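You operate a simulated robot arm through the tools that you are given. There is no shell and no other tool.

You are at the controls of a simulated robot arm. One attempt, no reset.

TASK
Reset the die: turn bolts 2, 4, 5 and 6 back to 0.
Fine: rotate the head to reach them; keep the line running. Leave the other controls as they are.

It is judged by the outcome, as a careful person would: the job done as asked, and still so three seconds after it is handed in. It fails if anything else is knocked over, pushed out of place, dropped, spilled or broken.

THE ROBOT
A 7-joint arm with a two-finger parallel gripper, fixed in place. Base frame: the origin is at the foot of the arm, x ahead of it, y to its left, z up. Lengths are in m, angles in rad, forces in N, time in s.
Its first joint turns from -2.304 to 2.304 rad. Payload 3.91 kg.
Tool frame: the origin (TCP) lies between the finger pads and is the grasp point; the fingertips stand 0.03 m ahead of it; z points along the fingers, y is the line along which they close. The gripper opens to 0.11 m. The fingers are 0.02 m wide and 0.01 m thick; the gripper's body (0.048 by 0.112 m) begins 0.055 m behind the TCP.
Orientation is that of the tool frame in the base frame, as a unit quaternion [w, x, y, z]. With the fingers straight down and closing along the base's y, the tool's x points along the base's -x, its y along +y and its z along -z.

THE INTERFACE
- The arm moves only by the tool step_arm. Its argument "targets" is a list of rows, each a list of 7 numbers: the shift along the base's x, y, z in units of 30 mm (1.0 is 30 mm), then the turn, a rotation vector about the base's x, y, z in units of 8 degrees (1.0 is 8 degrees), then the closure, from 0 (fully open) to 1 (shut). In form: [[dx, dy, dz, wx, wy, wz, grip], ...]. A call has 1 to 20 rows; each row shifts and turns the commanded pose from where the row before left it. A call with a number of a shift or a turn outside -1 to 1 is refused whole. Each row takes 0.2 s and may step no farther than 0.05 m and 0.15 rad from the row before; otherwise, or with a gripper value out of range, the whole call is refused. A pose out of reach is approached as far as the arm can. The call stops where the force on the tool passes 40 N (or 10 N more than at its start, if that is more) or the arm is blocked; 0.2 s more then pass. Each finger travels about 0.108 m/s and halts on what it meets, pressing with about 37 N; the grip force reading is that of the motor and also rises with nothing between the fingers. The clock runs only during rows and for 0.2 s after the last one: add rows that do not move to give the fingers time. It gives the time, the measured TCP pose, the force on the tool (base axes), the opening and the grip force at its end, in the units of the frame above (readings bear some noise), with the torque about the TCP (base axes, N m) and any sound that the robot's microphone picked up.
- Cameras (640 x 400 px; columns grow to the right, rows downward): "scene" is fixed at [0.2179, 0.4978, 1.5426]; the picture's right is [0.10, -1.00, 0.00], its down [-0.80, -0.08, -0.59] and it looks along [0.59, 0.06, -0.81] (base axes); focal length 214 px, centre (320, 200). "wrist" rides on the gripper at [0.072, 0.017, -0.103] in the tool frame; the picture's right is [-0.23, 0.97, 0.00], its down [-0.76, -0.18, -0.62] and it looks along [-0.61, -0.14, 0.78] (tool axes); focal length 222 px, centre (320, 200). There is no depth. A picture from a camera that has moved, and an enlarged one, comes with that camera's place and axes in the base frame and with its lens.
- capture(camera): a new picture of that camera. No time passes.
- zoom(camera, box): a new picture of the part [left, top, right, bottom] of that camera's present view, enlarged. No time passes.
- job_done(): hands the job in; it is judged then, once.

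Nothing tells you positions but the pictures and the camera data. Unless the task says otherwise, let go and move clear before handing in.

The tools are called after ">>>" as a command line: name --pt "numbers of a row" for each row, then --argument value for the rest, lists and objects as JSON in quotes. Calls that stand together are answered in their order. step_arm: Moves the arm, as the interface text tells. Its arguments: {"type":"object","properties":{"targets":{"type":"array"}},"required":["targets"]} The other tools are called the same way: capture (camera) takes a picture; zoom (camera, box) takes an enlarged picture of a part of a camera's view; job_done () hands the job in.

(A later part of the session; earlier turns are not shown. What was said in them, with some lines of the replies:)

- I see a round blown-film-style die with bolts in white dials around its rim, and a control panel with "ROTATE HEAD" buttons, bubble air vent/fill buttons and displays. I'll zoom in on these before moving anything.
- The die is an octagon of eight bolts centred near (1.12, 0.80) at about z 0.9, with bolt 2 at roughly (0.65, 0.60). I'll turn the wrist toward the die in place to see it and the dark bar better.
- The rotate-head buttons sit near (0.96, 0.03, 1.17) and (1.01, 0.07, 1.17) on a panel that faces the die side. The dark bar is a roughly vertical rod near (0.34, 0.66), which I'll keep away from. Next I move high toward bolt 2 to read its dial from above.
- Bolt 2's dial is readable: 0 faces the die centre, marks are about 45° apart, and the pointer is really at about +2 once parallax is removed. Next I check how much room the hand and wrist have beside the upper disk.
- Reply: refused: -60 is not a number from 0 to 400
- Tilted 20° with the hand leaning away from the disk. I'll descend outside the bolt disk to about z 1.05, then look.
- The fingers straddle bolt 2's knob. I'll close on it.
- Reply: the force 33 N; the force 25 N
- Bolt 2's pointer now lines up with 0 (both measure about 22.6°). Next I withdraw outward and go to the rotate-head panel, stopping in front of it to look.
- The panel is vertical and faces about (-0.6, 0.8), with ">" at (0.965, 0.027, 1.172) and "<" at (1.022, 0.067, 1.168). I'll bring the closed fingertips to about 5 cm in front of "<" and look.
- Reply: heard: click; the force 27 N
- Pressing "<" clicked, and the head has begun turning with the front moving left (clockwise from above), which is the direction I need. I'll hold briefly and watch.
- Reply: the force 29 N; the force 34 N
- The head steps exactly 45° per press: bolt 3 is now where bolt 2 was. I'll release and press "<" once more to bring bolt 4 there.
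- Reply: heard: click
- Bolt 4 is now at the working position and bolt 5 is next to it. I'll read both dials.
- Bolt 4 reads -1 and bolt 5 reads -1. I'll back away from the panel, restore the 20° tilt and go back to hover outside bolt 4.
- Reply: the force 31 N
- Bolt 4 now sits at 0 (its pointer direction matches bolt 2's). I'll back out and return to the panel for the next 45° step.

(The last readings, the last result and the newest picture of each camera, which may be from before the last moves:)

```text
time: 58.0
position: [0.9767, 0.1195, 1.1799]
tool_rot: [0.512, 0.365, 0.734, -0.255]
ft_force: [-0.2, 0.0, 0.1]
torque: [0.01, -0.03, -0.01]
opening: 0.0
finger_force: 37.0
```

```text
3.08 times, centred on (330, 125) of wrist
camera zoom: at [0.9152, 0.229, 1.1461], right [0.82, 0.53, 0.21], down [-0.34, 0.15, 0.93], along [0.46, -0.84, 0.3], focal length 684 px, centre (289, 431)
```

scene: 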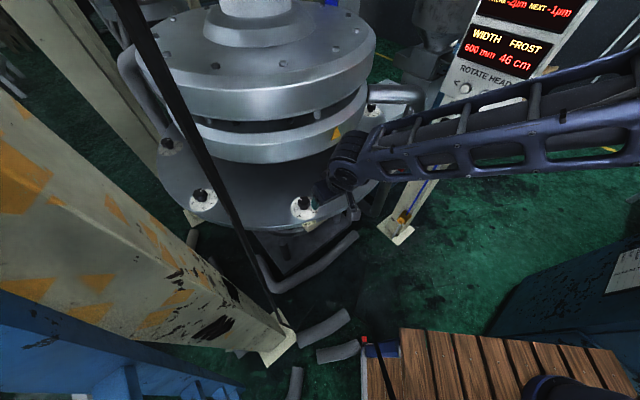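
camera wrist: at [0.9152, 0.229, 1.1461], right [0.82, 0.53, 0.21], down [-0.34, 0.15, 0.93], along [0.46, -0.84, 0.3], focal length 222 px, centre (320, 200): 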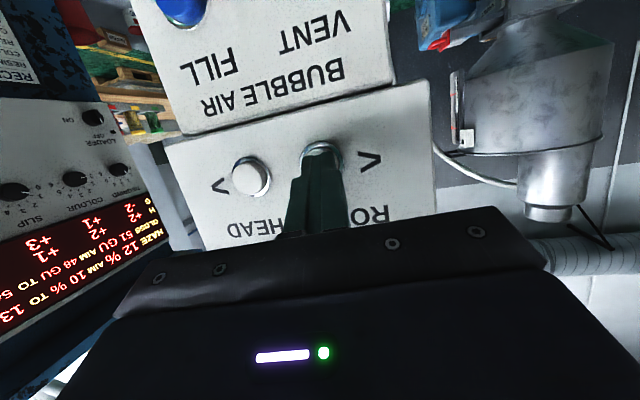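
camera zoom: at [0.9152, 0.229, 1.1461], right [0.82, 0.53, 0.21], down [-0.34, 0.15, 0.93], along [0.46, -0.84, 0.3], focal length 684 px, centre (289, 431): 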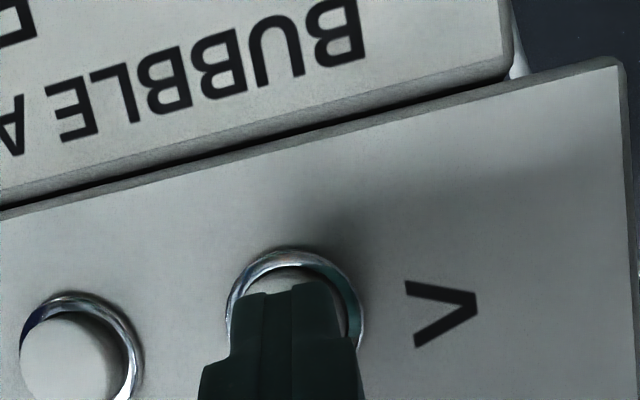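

>>> step_arm --pt "0.14 -0.187 0 0 0 0 1" --pt "0.14 -0.187 0 0 0 0 1" --pt "0.14 -0.187 0 0 0 0 1" --pt "0.07 -0.09 0 0 0 0 1" --pt "0.07 -0.09 0 0 0 0 1" --pt "0 0 0 0 0 0 1" --pt "0 0 0 0 0 0 1" --pt "0 0 0 0 0 0 1" --pt "0 0 0 0 0 0 1" --pt "0 0 0 0 0 0 1" --pt "0 0 0 0 0 0 1" --pt "0 0 0 0 0 0 1" --pt "0 0 0 0 0 0 1" --pt "0 0 0 0 0 0 1" --pt "0 0 0 0 0 0 1" --pt "0 0 0 0 0 0 1" --pt "-0.2 0.265 0 0 0 0 1" --pt "-0.3 0.4 0 0 0 0 1" --pt "0 0 0 0 0 0 1"

>>> zoom --camera "scene" --box '[130, 80, 430, 260]'

>>> zoom --camera "scene" --box '[280, 185, 330, 216]'

>>> zoom --camera "scene" --box '[350, 145, 400, 176]'

```text
time: 62.0
position: [0.9786, 0.116, 1.1783]
tool_rot: [0.513, 0.365, 0.734, -0.256]
ft_force: [0.6, 0.0, -1.1]
torque: [0.01, 0.01, -0.02]
opening: 0.0
finger_force: 36.8
heard: click
```

```text
2.13 times, centred on (280, 170) of scene
camera zoom: at [0.2179, 0.4978, 1.5426], right [0.1, -1.0, 0.0], down [-0.8, -0.08, -0.59], along [0.59, 0.06, -0.81], focal length 458 px, centre (405, 264)
```

zoom: 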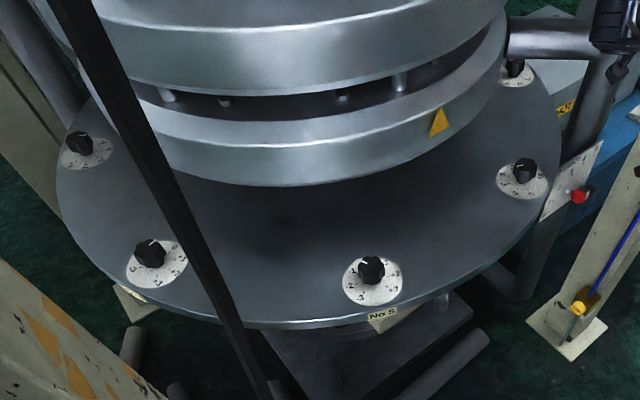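

```text
12.80 times, centred on (305, 200) of scene
camera zoom: at [0.2179, 0.4978, 1.5426], right [0.1, -1.0, 0.0], down [-0.8, -0.08, -0.59], along [0.59, 0.06, -0.81], focal length 2745 px, centre (512, 194)
```

zoom: 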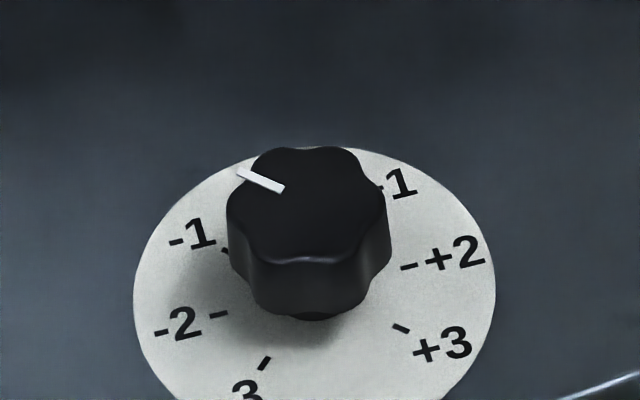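

```text
12.80 times, centred on (375, 160) of scene
camera zoom: at [0.2179, 0.4978, 1.5426], right [0.1, -1.0, 0.0], down [-0.8, -0.08, -0.59], along [0.59, 0.06, -0.81], focal length 2745 px, centre (-384, 706)
```

zoom: 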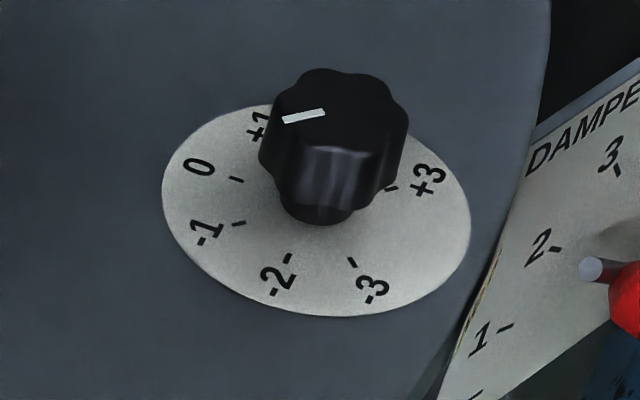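

Bolt 5 is at the working position and reads -1, exactly as bolt 4 did. Bolt 6 follows it, also at -1. I'll repeat the same proven moves.

>>> step_arm --pt "-0.6 0.8 0.1 0 0 0 1" --pt "-0.9 0.6 0.25 0 0 0 1" --pt "-1 0.5 0.25 0 0 0 1" --pt "-1 0.5 0.25 0 0 0 1" --pt "-1 0.5 0.25 0 0 0 1" --pt "-1 0.5 0.25 0 0 0 1" --pt "-1 0.5 0.25 0 0 0 1" --pt "-1 0.5 0.25 0 0 0 1" --pt "-1 0.4 0.25 0 0 0 1" --pt "-1 0.4 0.25 0 0 0 1" --pt "0 0 0 0.714 0.536 0 0.6" --pt "0 0 0 0.714 0.536 0 0.3" --pt "0 0 0 0.714 0.536 0 0.3" --pt "0 0 0 0.714 0.536 0 0.3" --pt "0 0 0 0.714 0.536 0 0.3" --pt "0 0 0 0.714 0.536 0 0.3" --pt "0 0 0 0.714 0.536 0 0.3"

>>> step_arm --pt "-0.42 0.85 0 0 0 0.9 0.3" --pt "-0.42 0.85 0 0 0 0.9 0.3" --pt "-0.42 0.85 0 0 0 0.9 0.3" --pt "-0.42 0.85 0 0 0 0.9 0.3" --pt "-0.42 0.85 0 0 0 0.9 0.3" --pt "-0.42 0.85 0 0 0 0.9 0.3" --pt "-0.42 0.85 0 0 0 0.9 0.3" --pt "-0.42 0.85 0 0 0 0.9 0.3" --pt "-0.42 0.85 0 0 0 0.9 0.3" --pt "-0.2 0.2 -0.9 0 0 0.9 0.3" --pt "0 0 -1 0 0 0.9 0.3" --pt "0 0 -1 0 0 0.9 0.3" --pt "0 0 -1 0 0 0.6 0.3" --pt "0 0 -1 0 0 0 0.3" --pt "0 0 -1 0 0 0 0.3"

>>> capture --camera "wrist"

```text
time: 65.6
position: [0.6941, 0.275, 1.2481]
tool_rot: [0.153, 0.439, 0.882, -0.075]
ft_force: [0.1, 0.7, -0.1]
torque: [-0.04, 0.0, -0.02]
opening: 0.0771
finger_force: 0.1
```

```text
time: 68.8
position: [0.5732, 0.5086, 1.0704]
tool_rot: [0.163, -0.323, 0.93, 0.058]
ft_force: [0.9, -0.6, 0.1]
torque: [-0.02, 0.0, 0.03]
opening: 0.0769
finger_force: 0.0
```

```text
taken
camera wrist: at [0.481, 0.4595, 1.1418], right [-0.44, 0.9, 0.08], down [0.51, 0.17, 0.84], along [0.74, 0.41, -0.53], focal length 222 px, centre (320, 200)
```

wrist: 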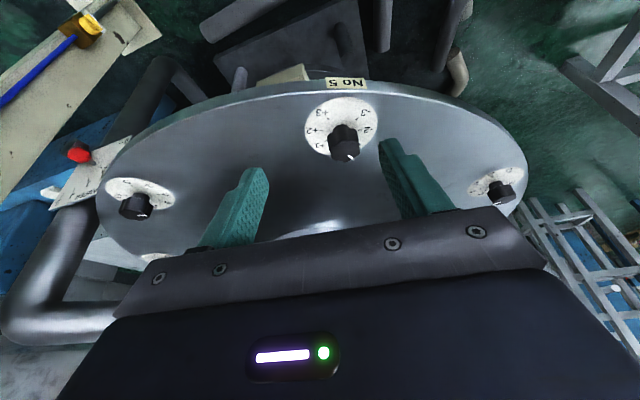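

>>> step_arm --pt "0.6725 0.7317 -0.1 0 0 0 0.3" --pt "0.6725 0.7317 -0.1 0 0 0 0.3" --pt "0.6725 0.7317 -0.1 0 0 0 0.3" --pt "0.6725 0.7317 -0.1 0 0 0 0.3" --pt "0 0 -0.9 0 0 0 0.3" --pt "0 0 -0.9 0 0 0 0.3" --pt "0 0 -0.6 0 0 0 0.3" --pt "0 0 0 0 0 0 0.3"

>>> zoom --camera "wrist" --box '[240, 80, 420, 210]'

```text
time: 70.6
position: [0.6565, 0.5964, 0.9879]
tool_rot: [0.163, -0.323, 0.93, 0.058]
ft_force: [0.0, 1.0, -0.2]
torque: [0.0, 0.03, 0.03]
opening: 0.077
finger_force: 0.1
```

```text
3.08 times, centred on (330, 145) of wrist
camera zoom: at [0.5637, 0.547, 1.059], right [-0.44, 0.9, 0.08], down [0.51, 0.17, 0.84], along [0.74, 0.41, -0.53], focal length 684 px, centre (289, 369)
```

zoom: 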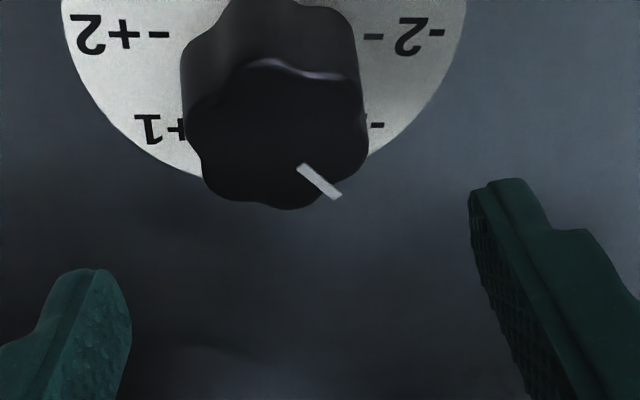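

>>> step_arm --pt "-0.053 0.05 -0.6 0 0 0 0.3" --pt "0 0 -0.7 0 0 0 0.3" --pt "0 0 -0.5 0 0 0 0.3" --pt "0 0 0 0 0 0 0.3" --pt "0 0 0 0 0 0 0.6" --pt "0 0 0 0 0 0 1" --pt "0 0 0 0 0 0 1" --pt "0 0 0 0 0 0 1"

>>> zoom --camera "wrist" --box '[240, 100, 420, 230]'

```text
time: 72.4
position: [0.6544, 0.5985, 0.9329]
tool_rot: [0.164, -0.323, 0.931, 0.058]
ft_force: [8.2, -9.0, -0.4]
torque: [-0.4, -0.47, 0.01]
opening: 0.0438
finger_force: 45.0
```

```text
3.08 times, centred on (330, 165) of wrist
camera zoom: at [0.5626, 0.5487, 1.0052], right [-0.44, 0.9, 0.08], down [0.51, 0.17, 0.84], along [0.74, 0.41, -0.53], focal length 684 px, centre (289, 308)
```

zoom: 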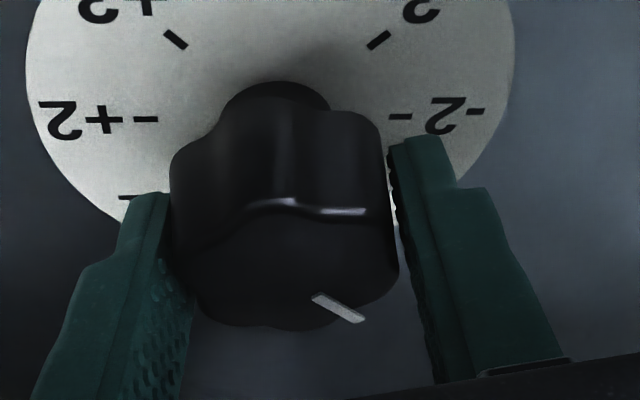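

>>> step_arm --pt "0.02 -0.027 0 0 0 0 1" --pt "0 0 0 0 0 -0.857 1" --pt "0 0 0 0 0 -0.857 1" --pt "0 0.01 0 0 0 -0.857 1" --pt "0 0.01 0 0 0 -0.857 1" --pt "0 0.01 0 0 0 -0.857 1" --pt "0 0.015 0 0 0 -0.857 1" --pt "0.01 0.015 0 0 0 -0.857 1" --pt "0 0 0 0 0 -0.375 1" --pt "0 0 0 0 0 0 1"

>>> zoom --camera "wrist" --box '[240, 100, 420, 230]'

```text
time: 74.6
position: [0.6537, 0.6, 0.9337]
tool_rot: [0.171, 0.109, 0.979, -0.018]
ft_force: [22.3, 4.9, 8.8]
torque: [0.23, -0.63, 0.03]
opening: 0.0438
finger_force: 45.3
```

```text
3.08 times, centred on (330, 165) of wrist
camera zoom: at [0.5559, 0.6397, 1.0053], right [0.42, 0.9, 0.08], down [0.45, -0.29, 0.84], along [0.79, -0.32, -0.53], focal length 684 px, centre (289, 308)
```

zoom: 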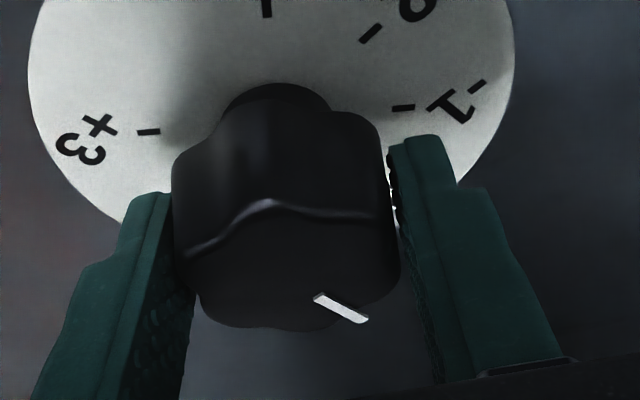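

>>> step_arm --pt "0 0 0 0 0 0 0.3" --pt "0 0 0 0 0 0 0.3" --pt "0 0 0.8 0 0 0 0.3" --pt "0 0 1 0 0 0 0.3" --pt "0 0 1 0 0 0 0.3" --pt "0 0 1 0 0 0 0.3" --pt "-0.66 -0.75 0 0 0 0 0.3" --pt "-0.66 -0.75 0 0 0 0 0.3" --pt "0 0 0 0 0 0 0.3"

>>> zoom --camera "scene" --box '[280, 185, 330, 216]'

>>> zoom --camera "wrist" --box '[310, 0, 430, 120]'

```text
time: 76.6
position: [0.6143, 0.5555, 1.0488]
tool_rot: [0.172, 0.109, 0.979, -0.018]
ft_force: [0.3, -0.3, 0.7]
torque: [-0.05, -0.01, 0.04]
opening: 0.0772
finger_force: 0.1
```

```text
12.80 times, centred on (305, 200) of scene
camera zoom: at [0.2179, 0.4978, 1.5426], right [0.1, -1.0, 0.0], down [-0.8, -0.08, -0.59], along [0.59, 0.06, -0.81], focal length 2745 px, centre (512, 194)
```

zoom: 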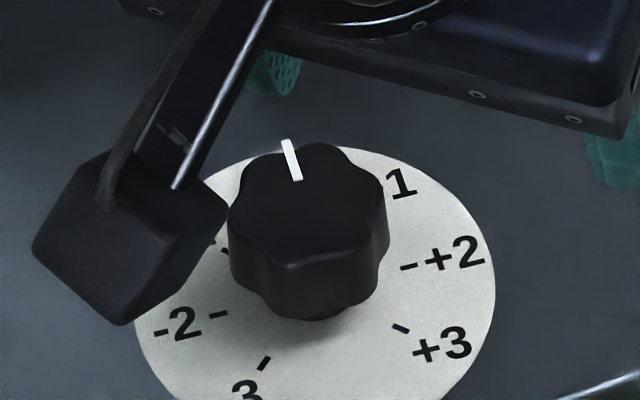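

```text
3.33 times, centred on (370, 60) of wrist
camera zoom: at [0.517, 0.596, 1.1197], right [0.42, 0.9, 0.08], down [0.45, -0.29, 0.84], along [0.79, -0.32, -0.53], focal length 740 px, centre (153, 667)
```

zoom: 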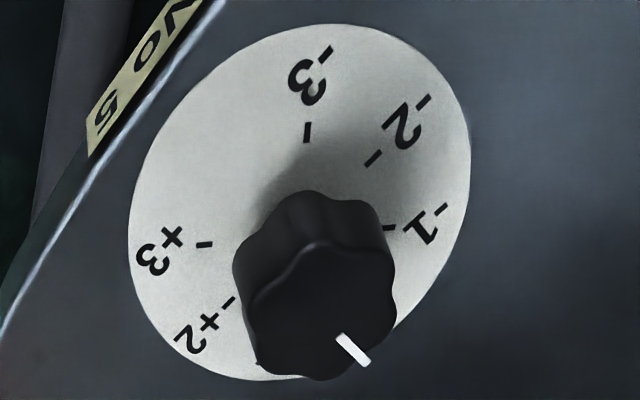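

Bolt 5 is at 0. Back to the panel for one more step to bring bolt 6 round.

>>> step_arm --pt "-0.66 -0.75 0.2 0 0 0 0.3" --pt "-0.66 -0.75 0.2 0 0 0 0.3" --pt "0.1 -0.3 0.8 0 0 -0.357 0.5" --pt "0.1 -0.3 0.8 0 0 -0.357 0.5" --pt "0.1 -0.3 0.8 0 0 -0.357 0.5" --pt "0.1 -0.3 0.8 0 0 -0.357 0.5" --pt "0.1 -0.3 0.8 0 0 -0.357 1" --pt "0.1 -0.3 0.8 0 0 -0.357 1" --pt "0.1 -0.3 0.8 0 0 -0.357 1" --pt "0.48 -0.82 0.115 0 0 -0.357 1" --pt "0.48 -0.82 0.115 0 0 -0.357 1" --pt "0.48 -0.82 0.115 0 0 -0.357 1" --pt "0.48 -0.82 0.115 0 0 -0.357 1" --pt "0.48 -0.82 0.115 0 0 -0.357 1" --pt "0.48 -0.82 0.115 0 0 -0.357 1" --pt "0.48 -0.82 0.115 0 0 -0.357 1"

>>> step_arm --pt "0 0 0 -0.714 -0.536 0 1" --pt "0 0 0 -0.714 -0.536 0 1" --pt "0 0 0 -0.714 -0.536 0 1" --pt "0 0 0 -0.714 -0.536 0 1" --pt "0 0 0 -0.714 -0.536 0 1" --pt "0 0 0 -0.714 -0.536 0 1" --pt "0 0 0 -0.714 -0.536 0 1" --pt "1 -0.4 -0.25 0 0 0 1" --pt "1 -0.4 -0.25 0 0 0 1" --pt "1 -0.5 -0.25 0 0 0 1" --pt "1 -0.5 -0.25 0 0 0 1" --pt "1 -0.5 -0.25 0 0 0 1" --pt "1 -0.5 -0.25 0 0 0 1" --pt "1 -0.5 -0.25 0 0 0 1" --pt "1 -0.5 -0.25 0 0 0 1" --pt "0.83 -0.66 -0.3 0 0 0 1" --pt "0.4 -0.6 -0.15 0 0 0 1" --pt "0 0 0 0 0 0 1"

>>> zoom --camera "wrist" --box '[230, 60, 430, 190]'

```text
time: 80.0
position: [0.6959, 0.2737, 1.2535]
tool_rot: [0.155, 0.438, 0.882, -0.076]
ft_force: [-0.3, 0.7, -0.6]
torque: [-0.01, -0.02, 0.0]
opening: 0.0
finger_force: 37.0
```

```text
time: 83.8
position: [0.9751, 0.1224, 1.1774]
tool_rot: [0.511, 0.364, 0.736, -0.255]
ft_force: [-0.4, -0.5, -0.4]
torque: [0.02, 0.03, 0.0]
opening: 0.0
finger_force: 37.0
```

```text
3.08 times, centred on (330, 125) of wrist
camera zoom: at [0.9127, 0.2307, 1.1437], right [0.82, 0.53, 0.21], down [-0.33, 0.15, 0.93], along [0.46, -0.84, 0.3], focal length 684 px, centre (289, 431)
```

zoom: 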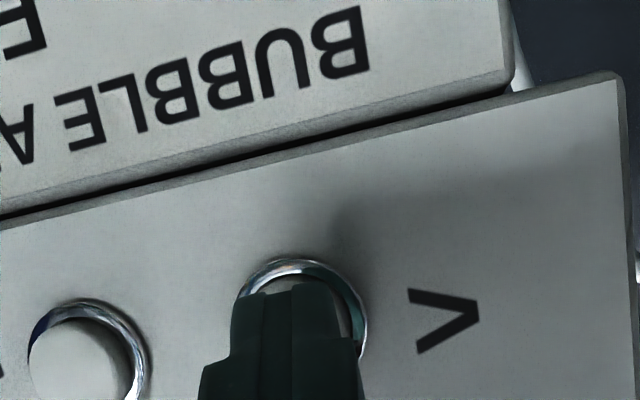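

>>> step_arm --pt "0.15 -0.19 0.02 0 0 0 1" --pt "0.15 -0.19 0.02 0 0 0 1" --pt "0.15 -0.19 0.02 0 0 0 1" --pt "0.09 -0.1 0.01 0 0 0 1" --pt "0.09 -0.1 0.01 0 0 0 1" --pt "0 0 0 0 0 0 1" --pt "0 0 0 0 0 0 1" --pt "0 0 0 0 0 0 1" --pt "0 0 0 0 0 0 1" --pt "0 0 0 0 0 0 1" --pt "0 0 0 0 0 0 1" --pt "0 0 0 0 0 0 1" --pt "0 0 0 0 0 0 1" --pt "0 0 0 0 0 0 1" --pt "0 0 0 0 0 0 1" --pt "0 0 0 0 0 0 1" --pt "-0.2 0.265 0 0 0 0 1" --pt "-0.3 0.4 0 0 0 0 1" --pt "0 0 0 0 0 0 1"

>>> zoom --camera "scene" --box '[130, 80, 430, 260]'

>>> zoom --camera "scene" --box '[280, 185, 330, 216]'

```text
time: 87.8
position: [0.977, 0.1199, 1.1822]
tool_rot: [0.513, 0.363, 0.735, -0.256]
ft_force: [-0.6, 0.7, 0.7]
torque: [0.03, -0.01, 0.0]
opening: 0.0
finger_force: 37.0
heard: click
```

```text
2.13 times, centred on (280, 170) of scene
camera zoom: at [0.2179, 0.4978, 1.5426], right [0.1, -1.0, 0.0], down [-0.8, -0.08, -0.59], along [0.59, 0.06, -0.81], focal length 458 px, centre (405, 264)
```

zoom: 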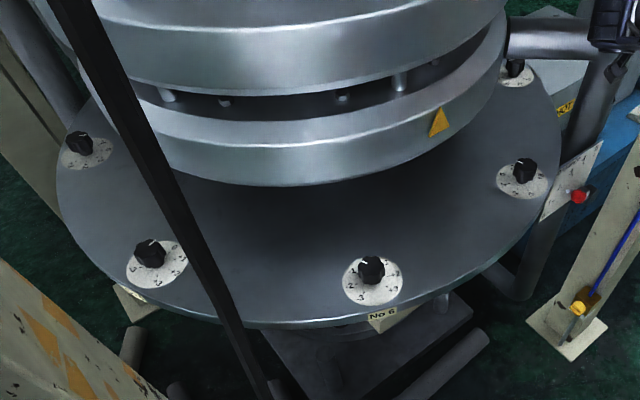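

```text
12.80 times, centred on (305, 200) of scene
camera zoom: at [0.2179, 0.4978, 1.5426], right [0.1, -1.0, 0.0], down [-0.8, -0.08, -0.59], along [0.59, 0.06, -0.81], focal length 2745 px, centre (512, 194)
```

zoom: 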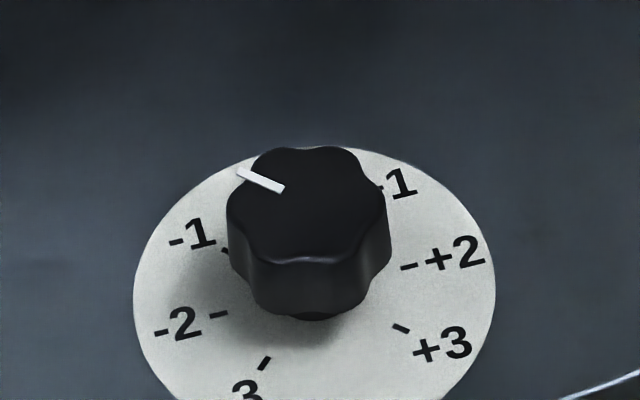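

>>> zoom --camera "scene" --box '[175, 180, 225, 211]'

>>> zoom --camera "scene" --box '[143, 127, 193, 158]'

>>> zoom --camera "scene" --box '[350, 145, 400, 176]'

>>> zoom --camera "scene" --box '[280, 200, 360, 250]'

```text
12.80 times, centred on (200, 196) of scene
camera zoom: at [0.2179, 0.4978, 1.5426], right [0.1, -1.0, 0.0], down [-0.8, -0.08, -0.59], along [0.59, 0.06, -0.81], focal length 2745 px, centre (1856, 258)
```

zoom: 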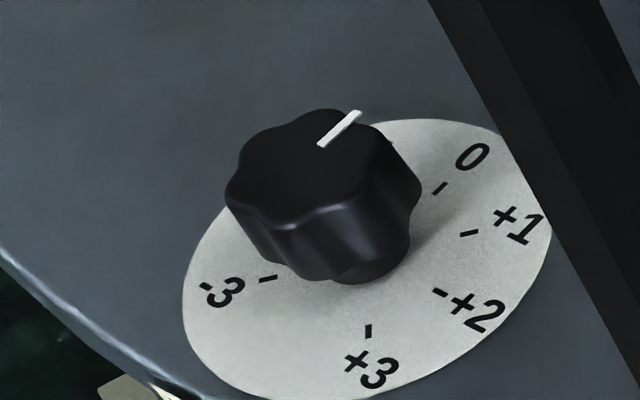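

```text
12.80 times, centred on (168, 142) of scene
camera zoom: at [0.2179, 0.4978, 1.5426], right [0.1, -1.0, 0.0], down [-0.8, -0.08, -0.59], along [0.59, 0.06, -0.81], focal length 2745 px, centre (2266, 936)
```

zoom: 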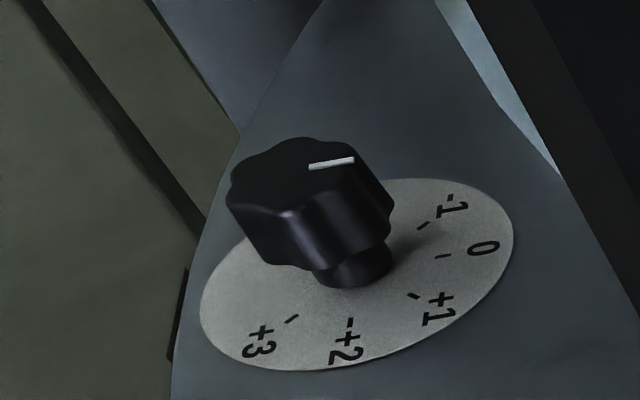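

```text
12.80 times, centred on (375, 160) of scene
camera zoom: at [0.2179, 0.4978, 1.5426], right [0.1, -1.0, 0.0], down [-0.8, -0.08, -0.59], along [0.59, 0.06, -0.81], focal length 2745 px, centre (-384, 706)
```

zoom: 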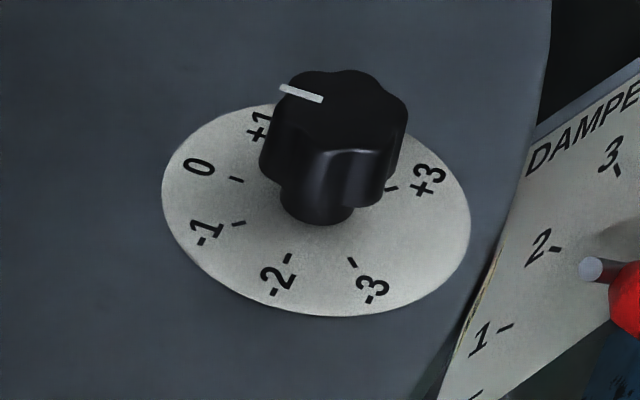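

```text
8.00 times, centred on (320, 225) of scene
camera zoom: at [0.2179, 0.4978, 1.5426], right [0.1, -1.0, 0.0], down [-0.8, -0.08, -0.59], along [0.59, 0.06, -0.81], focal length 1716 px, centre (320, 0)
```

zoom: 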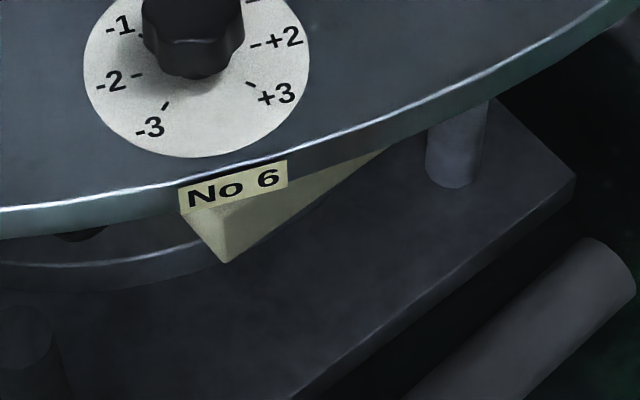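

Bolts 4 and 5 check out at 0 in their new places, and bolt 6 (at -1) is in the working position. I'll repeat the turn on it.

>>> step_arm --pt "-0.6 0.7 0.05 0 0 0 1" --pt "-0.9 0.6 0.2 0 0 0 1" --pt "-1 0.5 0.25 0 0 0 1" --pt "-1 0.5 0.25 0 0 0 1" --pt "-1 0.5 0.25 0 0 0 1" --pt "-1 0.5 0.25 0 0 0 1" --pt "-1 0.5 0.25 0 0 0 1" --pt "-1 0.5 0.25 0 0 0 1" --pt "-0.95 0.35 0.2 0 0 0 1" --pt "-1 0.4 0.25 0 0 0 1" --pt "0 0 0 0.714 0.536 0 0.6" --pt "0 0 0 0.714 0.536 0 0.3" --pt "0 0 0 0.714 0.536 0 0.3" --pt "0 0 0 0.714 0.536 0 0.3" --pt "0 0 0 0.714 0.536 0 0.3" --pt "0 0 0 0.714 0.536 0 0.3" --pt "0 0 0 0.714 0.536 0 0.3"

>>> step_arm --pt "-0.42 0.85 0 0 0 0.9 0.3" --pt "-0.42 0.85 0 0 0 0.9 0.3" --pt "-0.42 0.85 0 0 0 0.9 0.3" --pt "-0.42 0.85 0 0 0 0.9 0.3" --pt "-0.42 0.85 0 0 0 0.9 0.3" --pt "-0.42 0.85 0 0 0 0.9 0.3" --pt "-0.42 0.85 0 0 0 0.9 0.3" --pt "-0.42 0.85 0 0 0 0.9 0.3" --pt "-0.42 0.85 0 0 0 0.9 0.3" --pt "-0.2 0.2 -0.9 0 0 0.9 0.3" --pt "0 0 -1 0 0 0.9 0.3" --pt "0 0 -1 0 0 0.9 0.3" --pt "0 0 -1 0 0 0.6 0.3" --pt "0 0 -1 0 0 0 0.3" --pt "0 0 -1 0 0 0 0.3"

>>> capture --camera "wrist"

```text
time: 91.4
position: [0.6934, 0.2701, 1.2454]
tool_rot: [0.153, 0.437, 0.883, -0.075]
ft_force: [0.6, 0.4, 0.4]
torque: [-0.04, -0.02, 0.01]
opening: 0.077
finger_force: 0.0
```

```text
time: 94.6
position: [0.5741, 0.505, 1.0707]
tool_rot: [0.162, -0.324, 0.93, 0.059]
ft_force: [-0.4, -0.2, 1.3]
torque: [0.03, -0.03, 0.02]
opening: 0.0772
finger_force: 0.0
```

```text
taken
camera wrist: at [0.4815, 0.4559, 1.1415], right [-0.44, 0.9, 0.08], down [0.51, 0.17, 0.84], along [0.74, 0.41, -0.53], focal length 222 px, centre (320, 200)
```

wrist: 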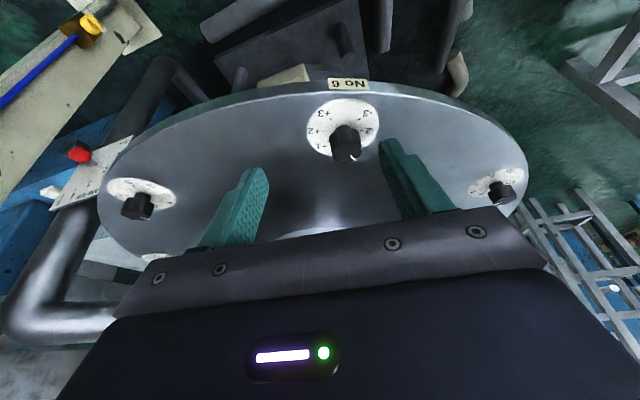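

>>> step_arm --pt "0.677 0.765 -0.1 0 0 0 0.3" --pt "0.677 0.765 -0.1 0 0 0 0.3" --pt "0.677 0.765 -0.1 0 0 0 0.3" --pt "0.677 0.765 -0.1 0 0 0 0.3" --pt "0 0 -0.9 0 0 0 0.3" --pt "0 0 -0.9 0 0 0 0.3" --pt "0 0 -0.55 0 0 0 0.3" --pt "0 0 0 0 0 0 0.3"

>>> zoom --camera "wrist" --box '[240, 80, 420, 210]'

```text
time: 96.4
position: [0.6556, 0.5978, 0.9877]
tool_rot: [0.163, -0.324, 0.93, 0.058]
ft_force: [-0.4, -0.7, 0.0]
torque: [0.01, 0.03, 0.01]
opening: 0.0771
finger_force: 0.2
```

```text
3.08 times, centred on (330, 145) of wrist
camera zoom: at [0.564, 0.5479, 1.0599], right [-0.44, 0.9, 0.08], down [0.51, 0.17, 0.84], along [0.74, 0.41, -0.53], focal length 684 px, centre (289, 369)
```

zoom: 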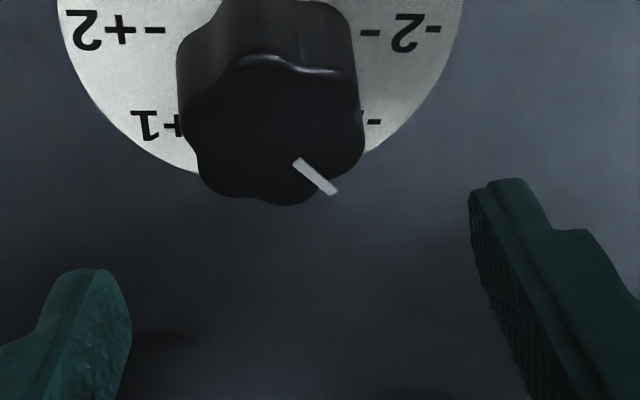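

>>> step_arm --pt "-0.043 0 -0.6 0 0 0 0.3" --pt "0 0 -0.7 0 0 0 0.3" --pt "0 0 -0.53 0 0 0 0.3" --pt "0 0 0 0 0 0 0.3" --pt "0 0 0 0 0 0 0.6" --pt "0 0 0 0 0 0 1" --pt "0 0 0 0 0 0 1" --pt "0 0 0 0 0 0 1"

>>> zoom --camera "wrist" --box '[240, 100, 420, 230]'

```text
time: 98.2
position: [0.655, 0.5978, 0.9331]
tool_rot: [0.164, -0.324, 0.93, 0.057]
ft_force: [0.8, 1.6, -1.7]
torque: [0.04, -0.15, -0.01]
opening: 0.0439
finger_force: 45.3
```

```text
3.08 times, centred on (330, 165) of wrist
camera zoom: at [0.5631, 0.5485, 1.0047], right [-0.44, 0.9, 0.08], down [0.51, 0.17, 0.84], along [0.74, 0.41, -0.53], focal length 684 px, centre (289, 308)
```

zoom: 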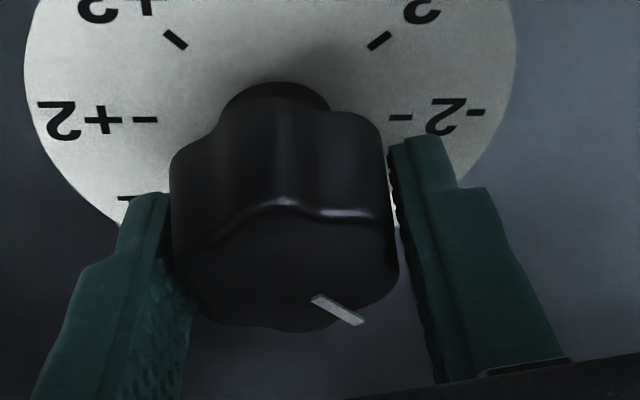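

>>> step_arm --pt "0 0 0 0 0 -0.857 1" --pt "0.007 0.008 0 0 0 -0.857 1" --pt "0.007 0.01 0 0 0 -0.857 1" --pt "0.007 0.01 0 0 0 -0.857 1" --pt "0.007 0.01 0 0 0 -0.857 1" --pt "0.007 0.01 0 0 0 -0.857 1" --pt "0.007 0.01 0 0 0 -0.857 1" --pt "0 0 0 0 0 -0.375 1" --pt "0 0 0 0 0 0 1"

>>> zoom --camera "wrist" --box '[240, 100, 420, 230]'

```text
time: 100.2
position: [0.6564, 0.6001, 0.9334]
tool_rot: [0.171, 0.109, 0.979, -0.017]
ft_force: [-11.9, -10.0, 18.8]
torque: [-0.73, 0.07, 0.01]
opening: 0.0439
finger_force: 44.5
```

```text
3.08 times, centred on (330, 165) of wrist
camera zoom: at [0.5569, 0.6393, 1.0046], right [0.42, 0.9, 0.08], down [0.45, -0.29, 0.84], along [0.79, -0.32, -0.53], focal length 684 px, centre (289, 308)
```

zoom: 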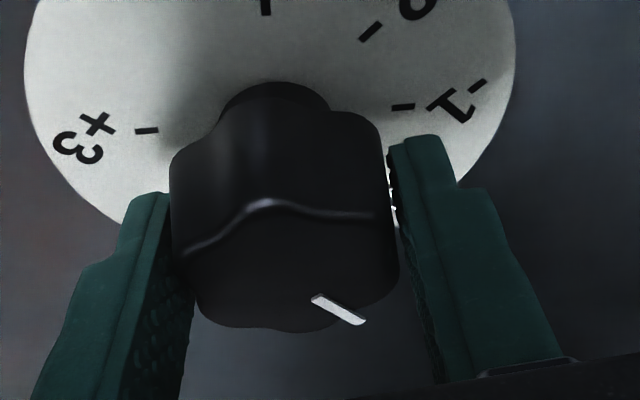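

>>> step_arm --pt "0 0 0 0 0 0 0.3" --pt "0 0 0 0 0 0 0.3" --pt "0 0 0.8 0 0 0 0.3" --pt "0 0 1 0 0 0 0.3" --pt "0 0 1 0 0 0 0.3" --pt "0 0 1 0 0 0 0.3" --pt "-0.66 -0.75 0 0 0 0 0.3" --pt "-0.66 -0.75 0 0 0 0 0.3" --pt "0 0 0 0 0 0 0.3"

>>> zoom --camera "scene" --box '[280, 185, 330, 216]'

>>> zoom --camera "wrist" --box '[310, 0, 430, 120]'

```text
time: 102.2
position: [0.6153, 0.5526, 1.0479]
tool_rot: [0.172, 0.108, 0.979, -0.018]
ft_force: [0.4, -1.1, -0.5]
torque: [0.01, -0.04, -0.01]
opening: 0.0767
finger_force: 0.0
```

```text
12.80 times, centred on (305, 200) of scene
camera zoom: at [0.2179, 0.4978, 1.5426], right [0.1, -1.0, 0.0], down [-0.8, -0.08, -0.59], along [0.59, 0.06, -0.81], focal length 2745 px, centre (512, 194)
```

zoom: 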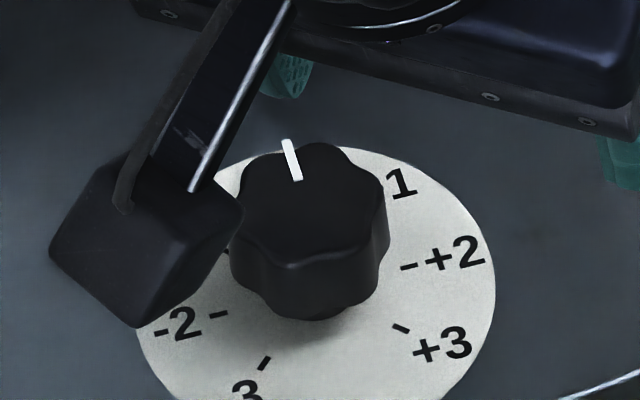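

```text
3.33 times, centred on (370, 60) of wrist
camera zoom: at [0.5177, 0.5933, 1.1181], right [0.42, 0.9, 0.08], down [0.45, -0.28, 0.84], along [0.79, -0.32, -0.53], focal length 740 px, centre (153, 667)
```

zoom: 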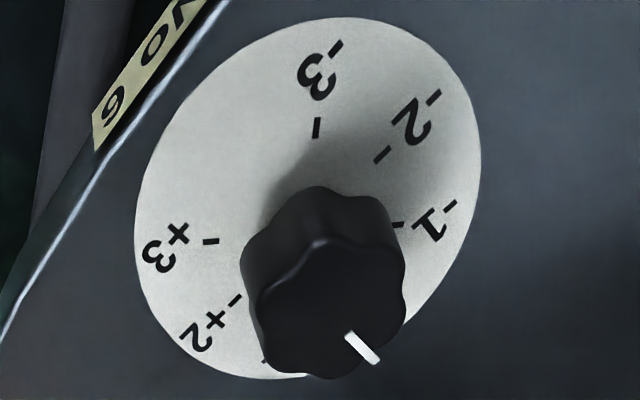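

All four bolts now point to 0. I'll withdraw to a clear pose near the start and make a last check of the dials, the panel displays and the other controls.

>>> step_arm --pt "-0.66 -0.75 0.2 0 0 0 0.3" --pt "-0.66 -0.75 0.2 0 0 0 0.3" --pt "0 -0.3 0.95 0 0 0 0.3" --pt "0 -0.3 0.95 0 0 0 0.3" --pt "0 -0.3 0.95 0 0 0 0.3" --pt "0 -0.3 0.95 0 0 0 0.3" --pt "0 -0.3 0.95 0 0 0 0.3" --pt "0 -0.3 0.95 0 0 0 0.3" --pt "0 -0.3 0.95 0 0 0 0.3" --pt "0 -0.3 0.95 0 0 0 0.3" --pt "-0.25 -1 0.1 0 0 0 0.3" --pt "-0.25 -1 0.1 0 0 0 0.3" --pt "-0.25 -1 0.1 0 0 0 0.3" --pt "-0.25 -1 0.1 0 0 0 0.3" --pt "-0.25 -1 0.1 0 0 0 0.3" --pt "-0.25 -1 0.1 0 0 0 0" --pt "-0.25 -1 0.1 0 0 0 0" --pt "-0.25 -1 0.1 0 0 0 0" --pt "-0.25 -1 0.1 0 0 0 0" --pt "-0.25 -1 0.1 0 0 0 0"

>>> capture --camera "scene"

>>> capture --camera "wrist"

>>> zoom --camera "scene" --box '[130, 80, 430, 260]'

>>> zoom --camera "scene" --box '[280, 185, 330, 216]'

>>> zoom --camera "scene" --box '[420, 0, 620, 150]'

```text
time: 106.4
position: [0.5002, 0.1378, 1.3141]
tool_rot: [0.171, 0.107, 0.979, -0.018]
ft_force: [0.1, 0.4, -0.5]
torque: [-0.03, 0.03, -0.01]
opening: 0.11
finger_force: 0.1
```

```text
taken
```

scene: 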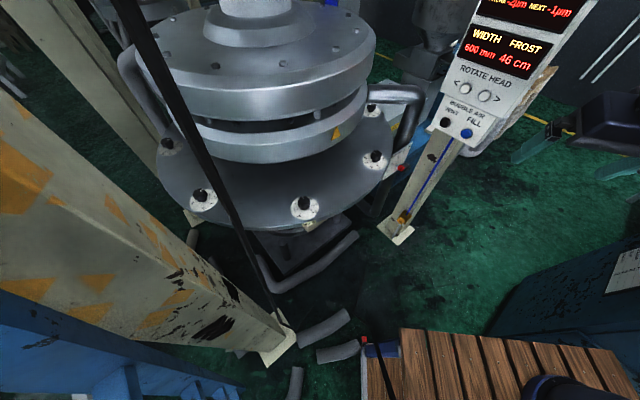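

```text
taken
camera wrist: at [0.4028, 0.1787, 1.3855], right [0.42, 0.9, 0.08], down [0.45, -0.28, 0.84], along [0.79, -0.32, -0.53], focal length 222 px, centre (320, 200)
```

wrist: 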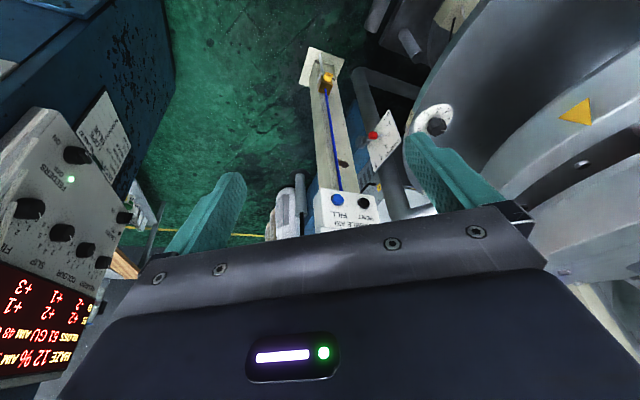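

```text
2.13 times, centred on (280, 170) of scene
camera zoom: at [0.2179, 0.4978, 1.5426], right [0.1, -1.0, 0.0], down [-0.8, -0.08, -0.59], along [0.59, 0.06, -0.81], focal length 458 px, centre (405, 264)
```

zoom: 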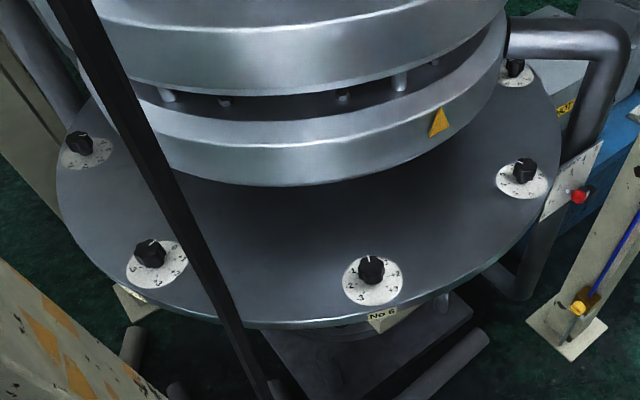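

```text
12.80 times, centred on (305, 200) of scene
camera zoom: at [0.2179, 0.4978, 1.5426], right [0.1, -1.0, 0.0], down [-0.8, -0.08, -0.59], along [0.59, 0.06, -0.81], focal length 2745 px, centre (512, 194)
```

zoom: 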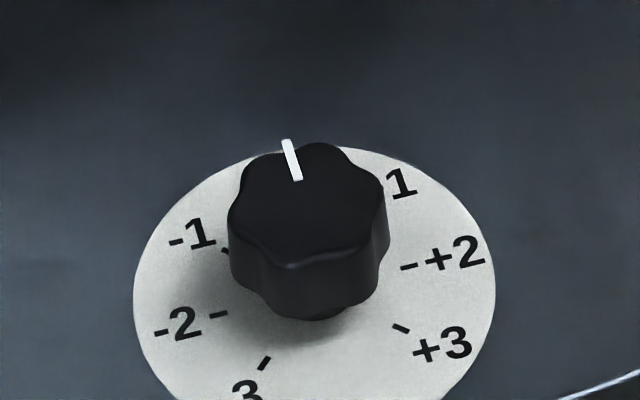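

```text
2.67 times, centred on (520, 75) of scene
camera zoom: at [0.2179, 0.4978, 1.5426], right [0.1, -1.0, 0.0], down [-0.8, -0.08, -0.59], along [0.59, 0.06, -0.81], focal length 572 px, centre (-213, 533)
```

zoom: 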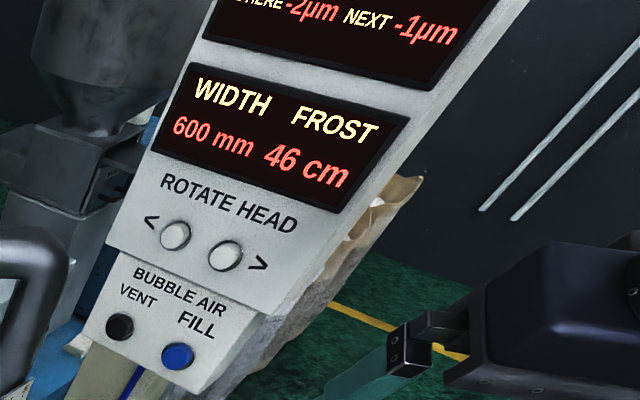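

Everything looks undisturbed. Before handing in, I want a tighter reading of the pointer against its dial.

>>> zoom --camera "scene" --box '[294, 188, 314, 203]'

>>> zoom --camera "scene" --box '[285, 192, 325, 222]'

>>> zoom --camera "scene" --box '[355, 145, 395, 172]'

>>> zoom --camera "scene" --box '[180, 180, 220, 210]'

```text
16.00 times, centred on (304, 196) of scene
camera zoom: at [0.2179, 0.4978, 1.5426], right [0.1, -1.0, 0.0], down [-0.8, -0.08, -0.59], along [0.59, 0.06, -0.81], focal length 3432 px, centre (576, 272)
```

zoom: 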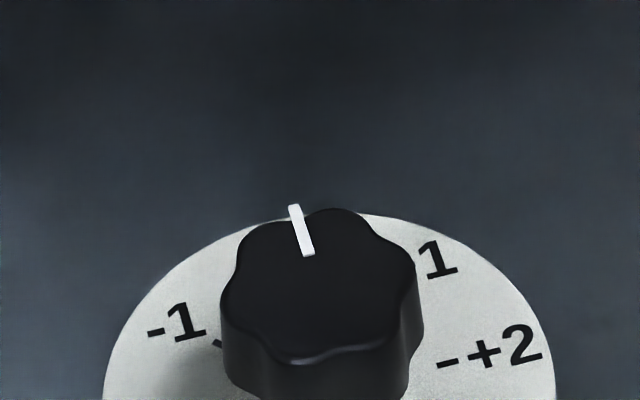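

```text
13.33 times, centred on (305, 207) of scene
camera zoom: at [0.2179, 0.4978, 1.5426], right [0.1, -1.0, 0.0], down [-0.8, -0.08, -0.59], along [0.59, 0.06, -0.81], focal length 2860 px, centre (520, 107)
```

zoom: 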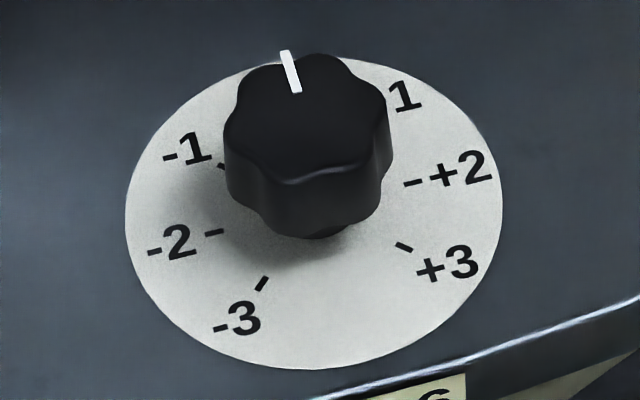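

```text
14.81 times, centred on (375, 158) of scene
camera zoom: at [0.2179, 0.4978, 1.5426], right [0.1, -1.0, 0.0], down [-0.8, -0.08, -0.59], along [0.59, 0.06, -0.81], focal length 3177 px, centre (-495, 815)
```

zoom: 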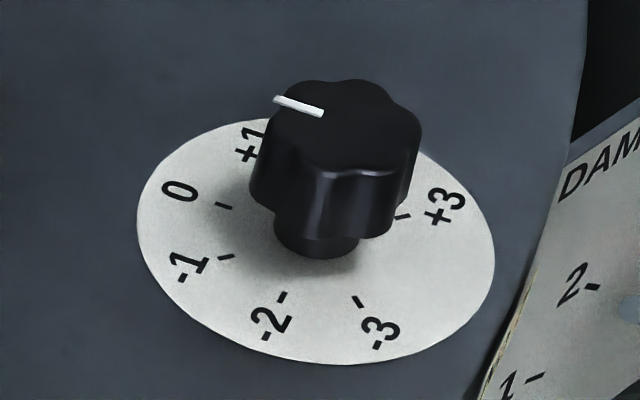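

```text
13.33 times, centred on (200, 195) of scene
camera zoom: at [0.2179, 0.4978, 1.5426], right [0.1, -1.0, 0.0], down [-0.8, -0.08, -0.59], along [0.59, 0.06, -0.81], focal length 2860 px, centre (1920, 267)
```

zoom: 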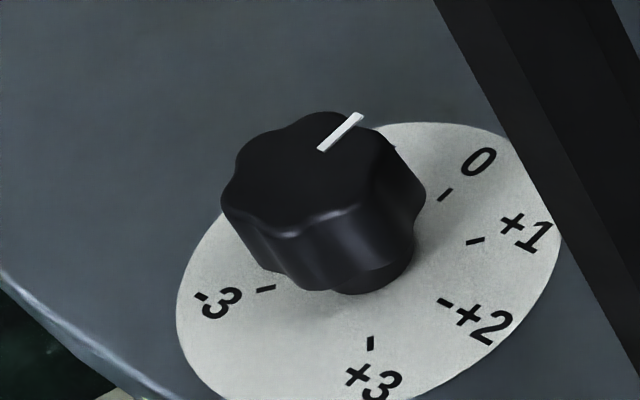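

Measured against its own dial, bolt 6 is within about 2–3° of 0, and bolts 4 and 5 also point along their 0 marks. Bolt 2 read 0 when I turned it and has since gone out of view round the back. The displays, damper and feeder panel look as they did and the arm is clear, so I'm handing in.

>>> job_done

```text
The job is handed in.
```

I turned bolts 2, 4, 5 and 6 back to 0 and handed the job in.

| Bolt | Started at | Now | How it was checked |
|---|---|---|---|
| 2 | about +2 | 0 | Lined up with its 0 mark just after I turned it. It has since rotated to the back, so I couldn't look again at the end. |
| 4 | -1 | 0 | Re-measured after a later head step; points along its 0 mark. |
| 5 | -1 | 0 | Measured against its own dial at the end; within about 1° of 0. |
| 6 | -1 | 0 | Measured against its own dial at the end; within about 2–3° of 0. |

- **Head:** I pressed "<" four times. Each press moves it 45°, so the head is now half a turn from where it started, with bolt 6 at the front. I left it there because you only asked for the bolts.
- **Other controls:** I didn't touch any of them, including bubble air, the damper, the feeders and the other bolts. Width (600 mm) and frost (46 cm) read the same as at the start.
- **Arm:** it has let go and is parked clear of the die and the panel.
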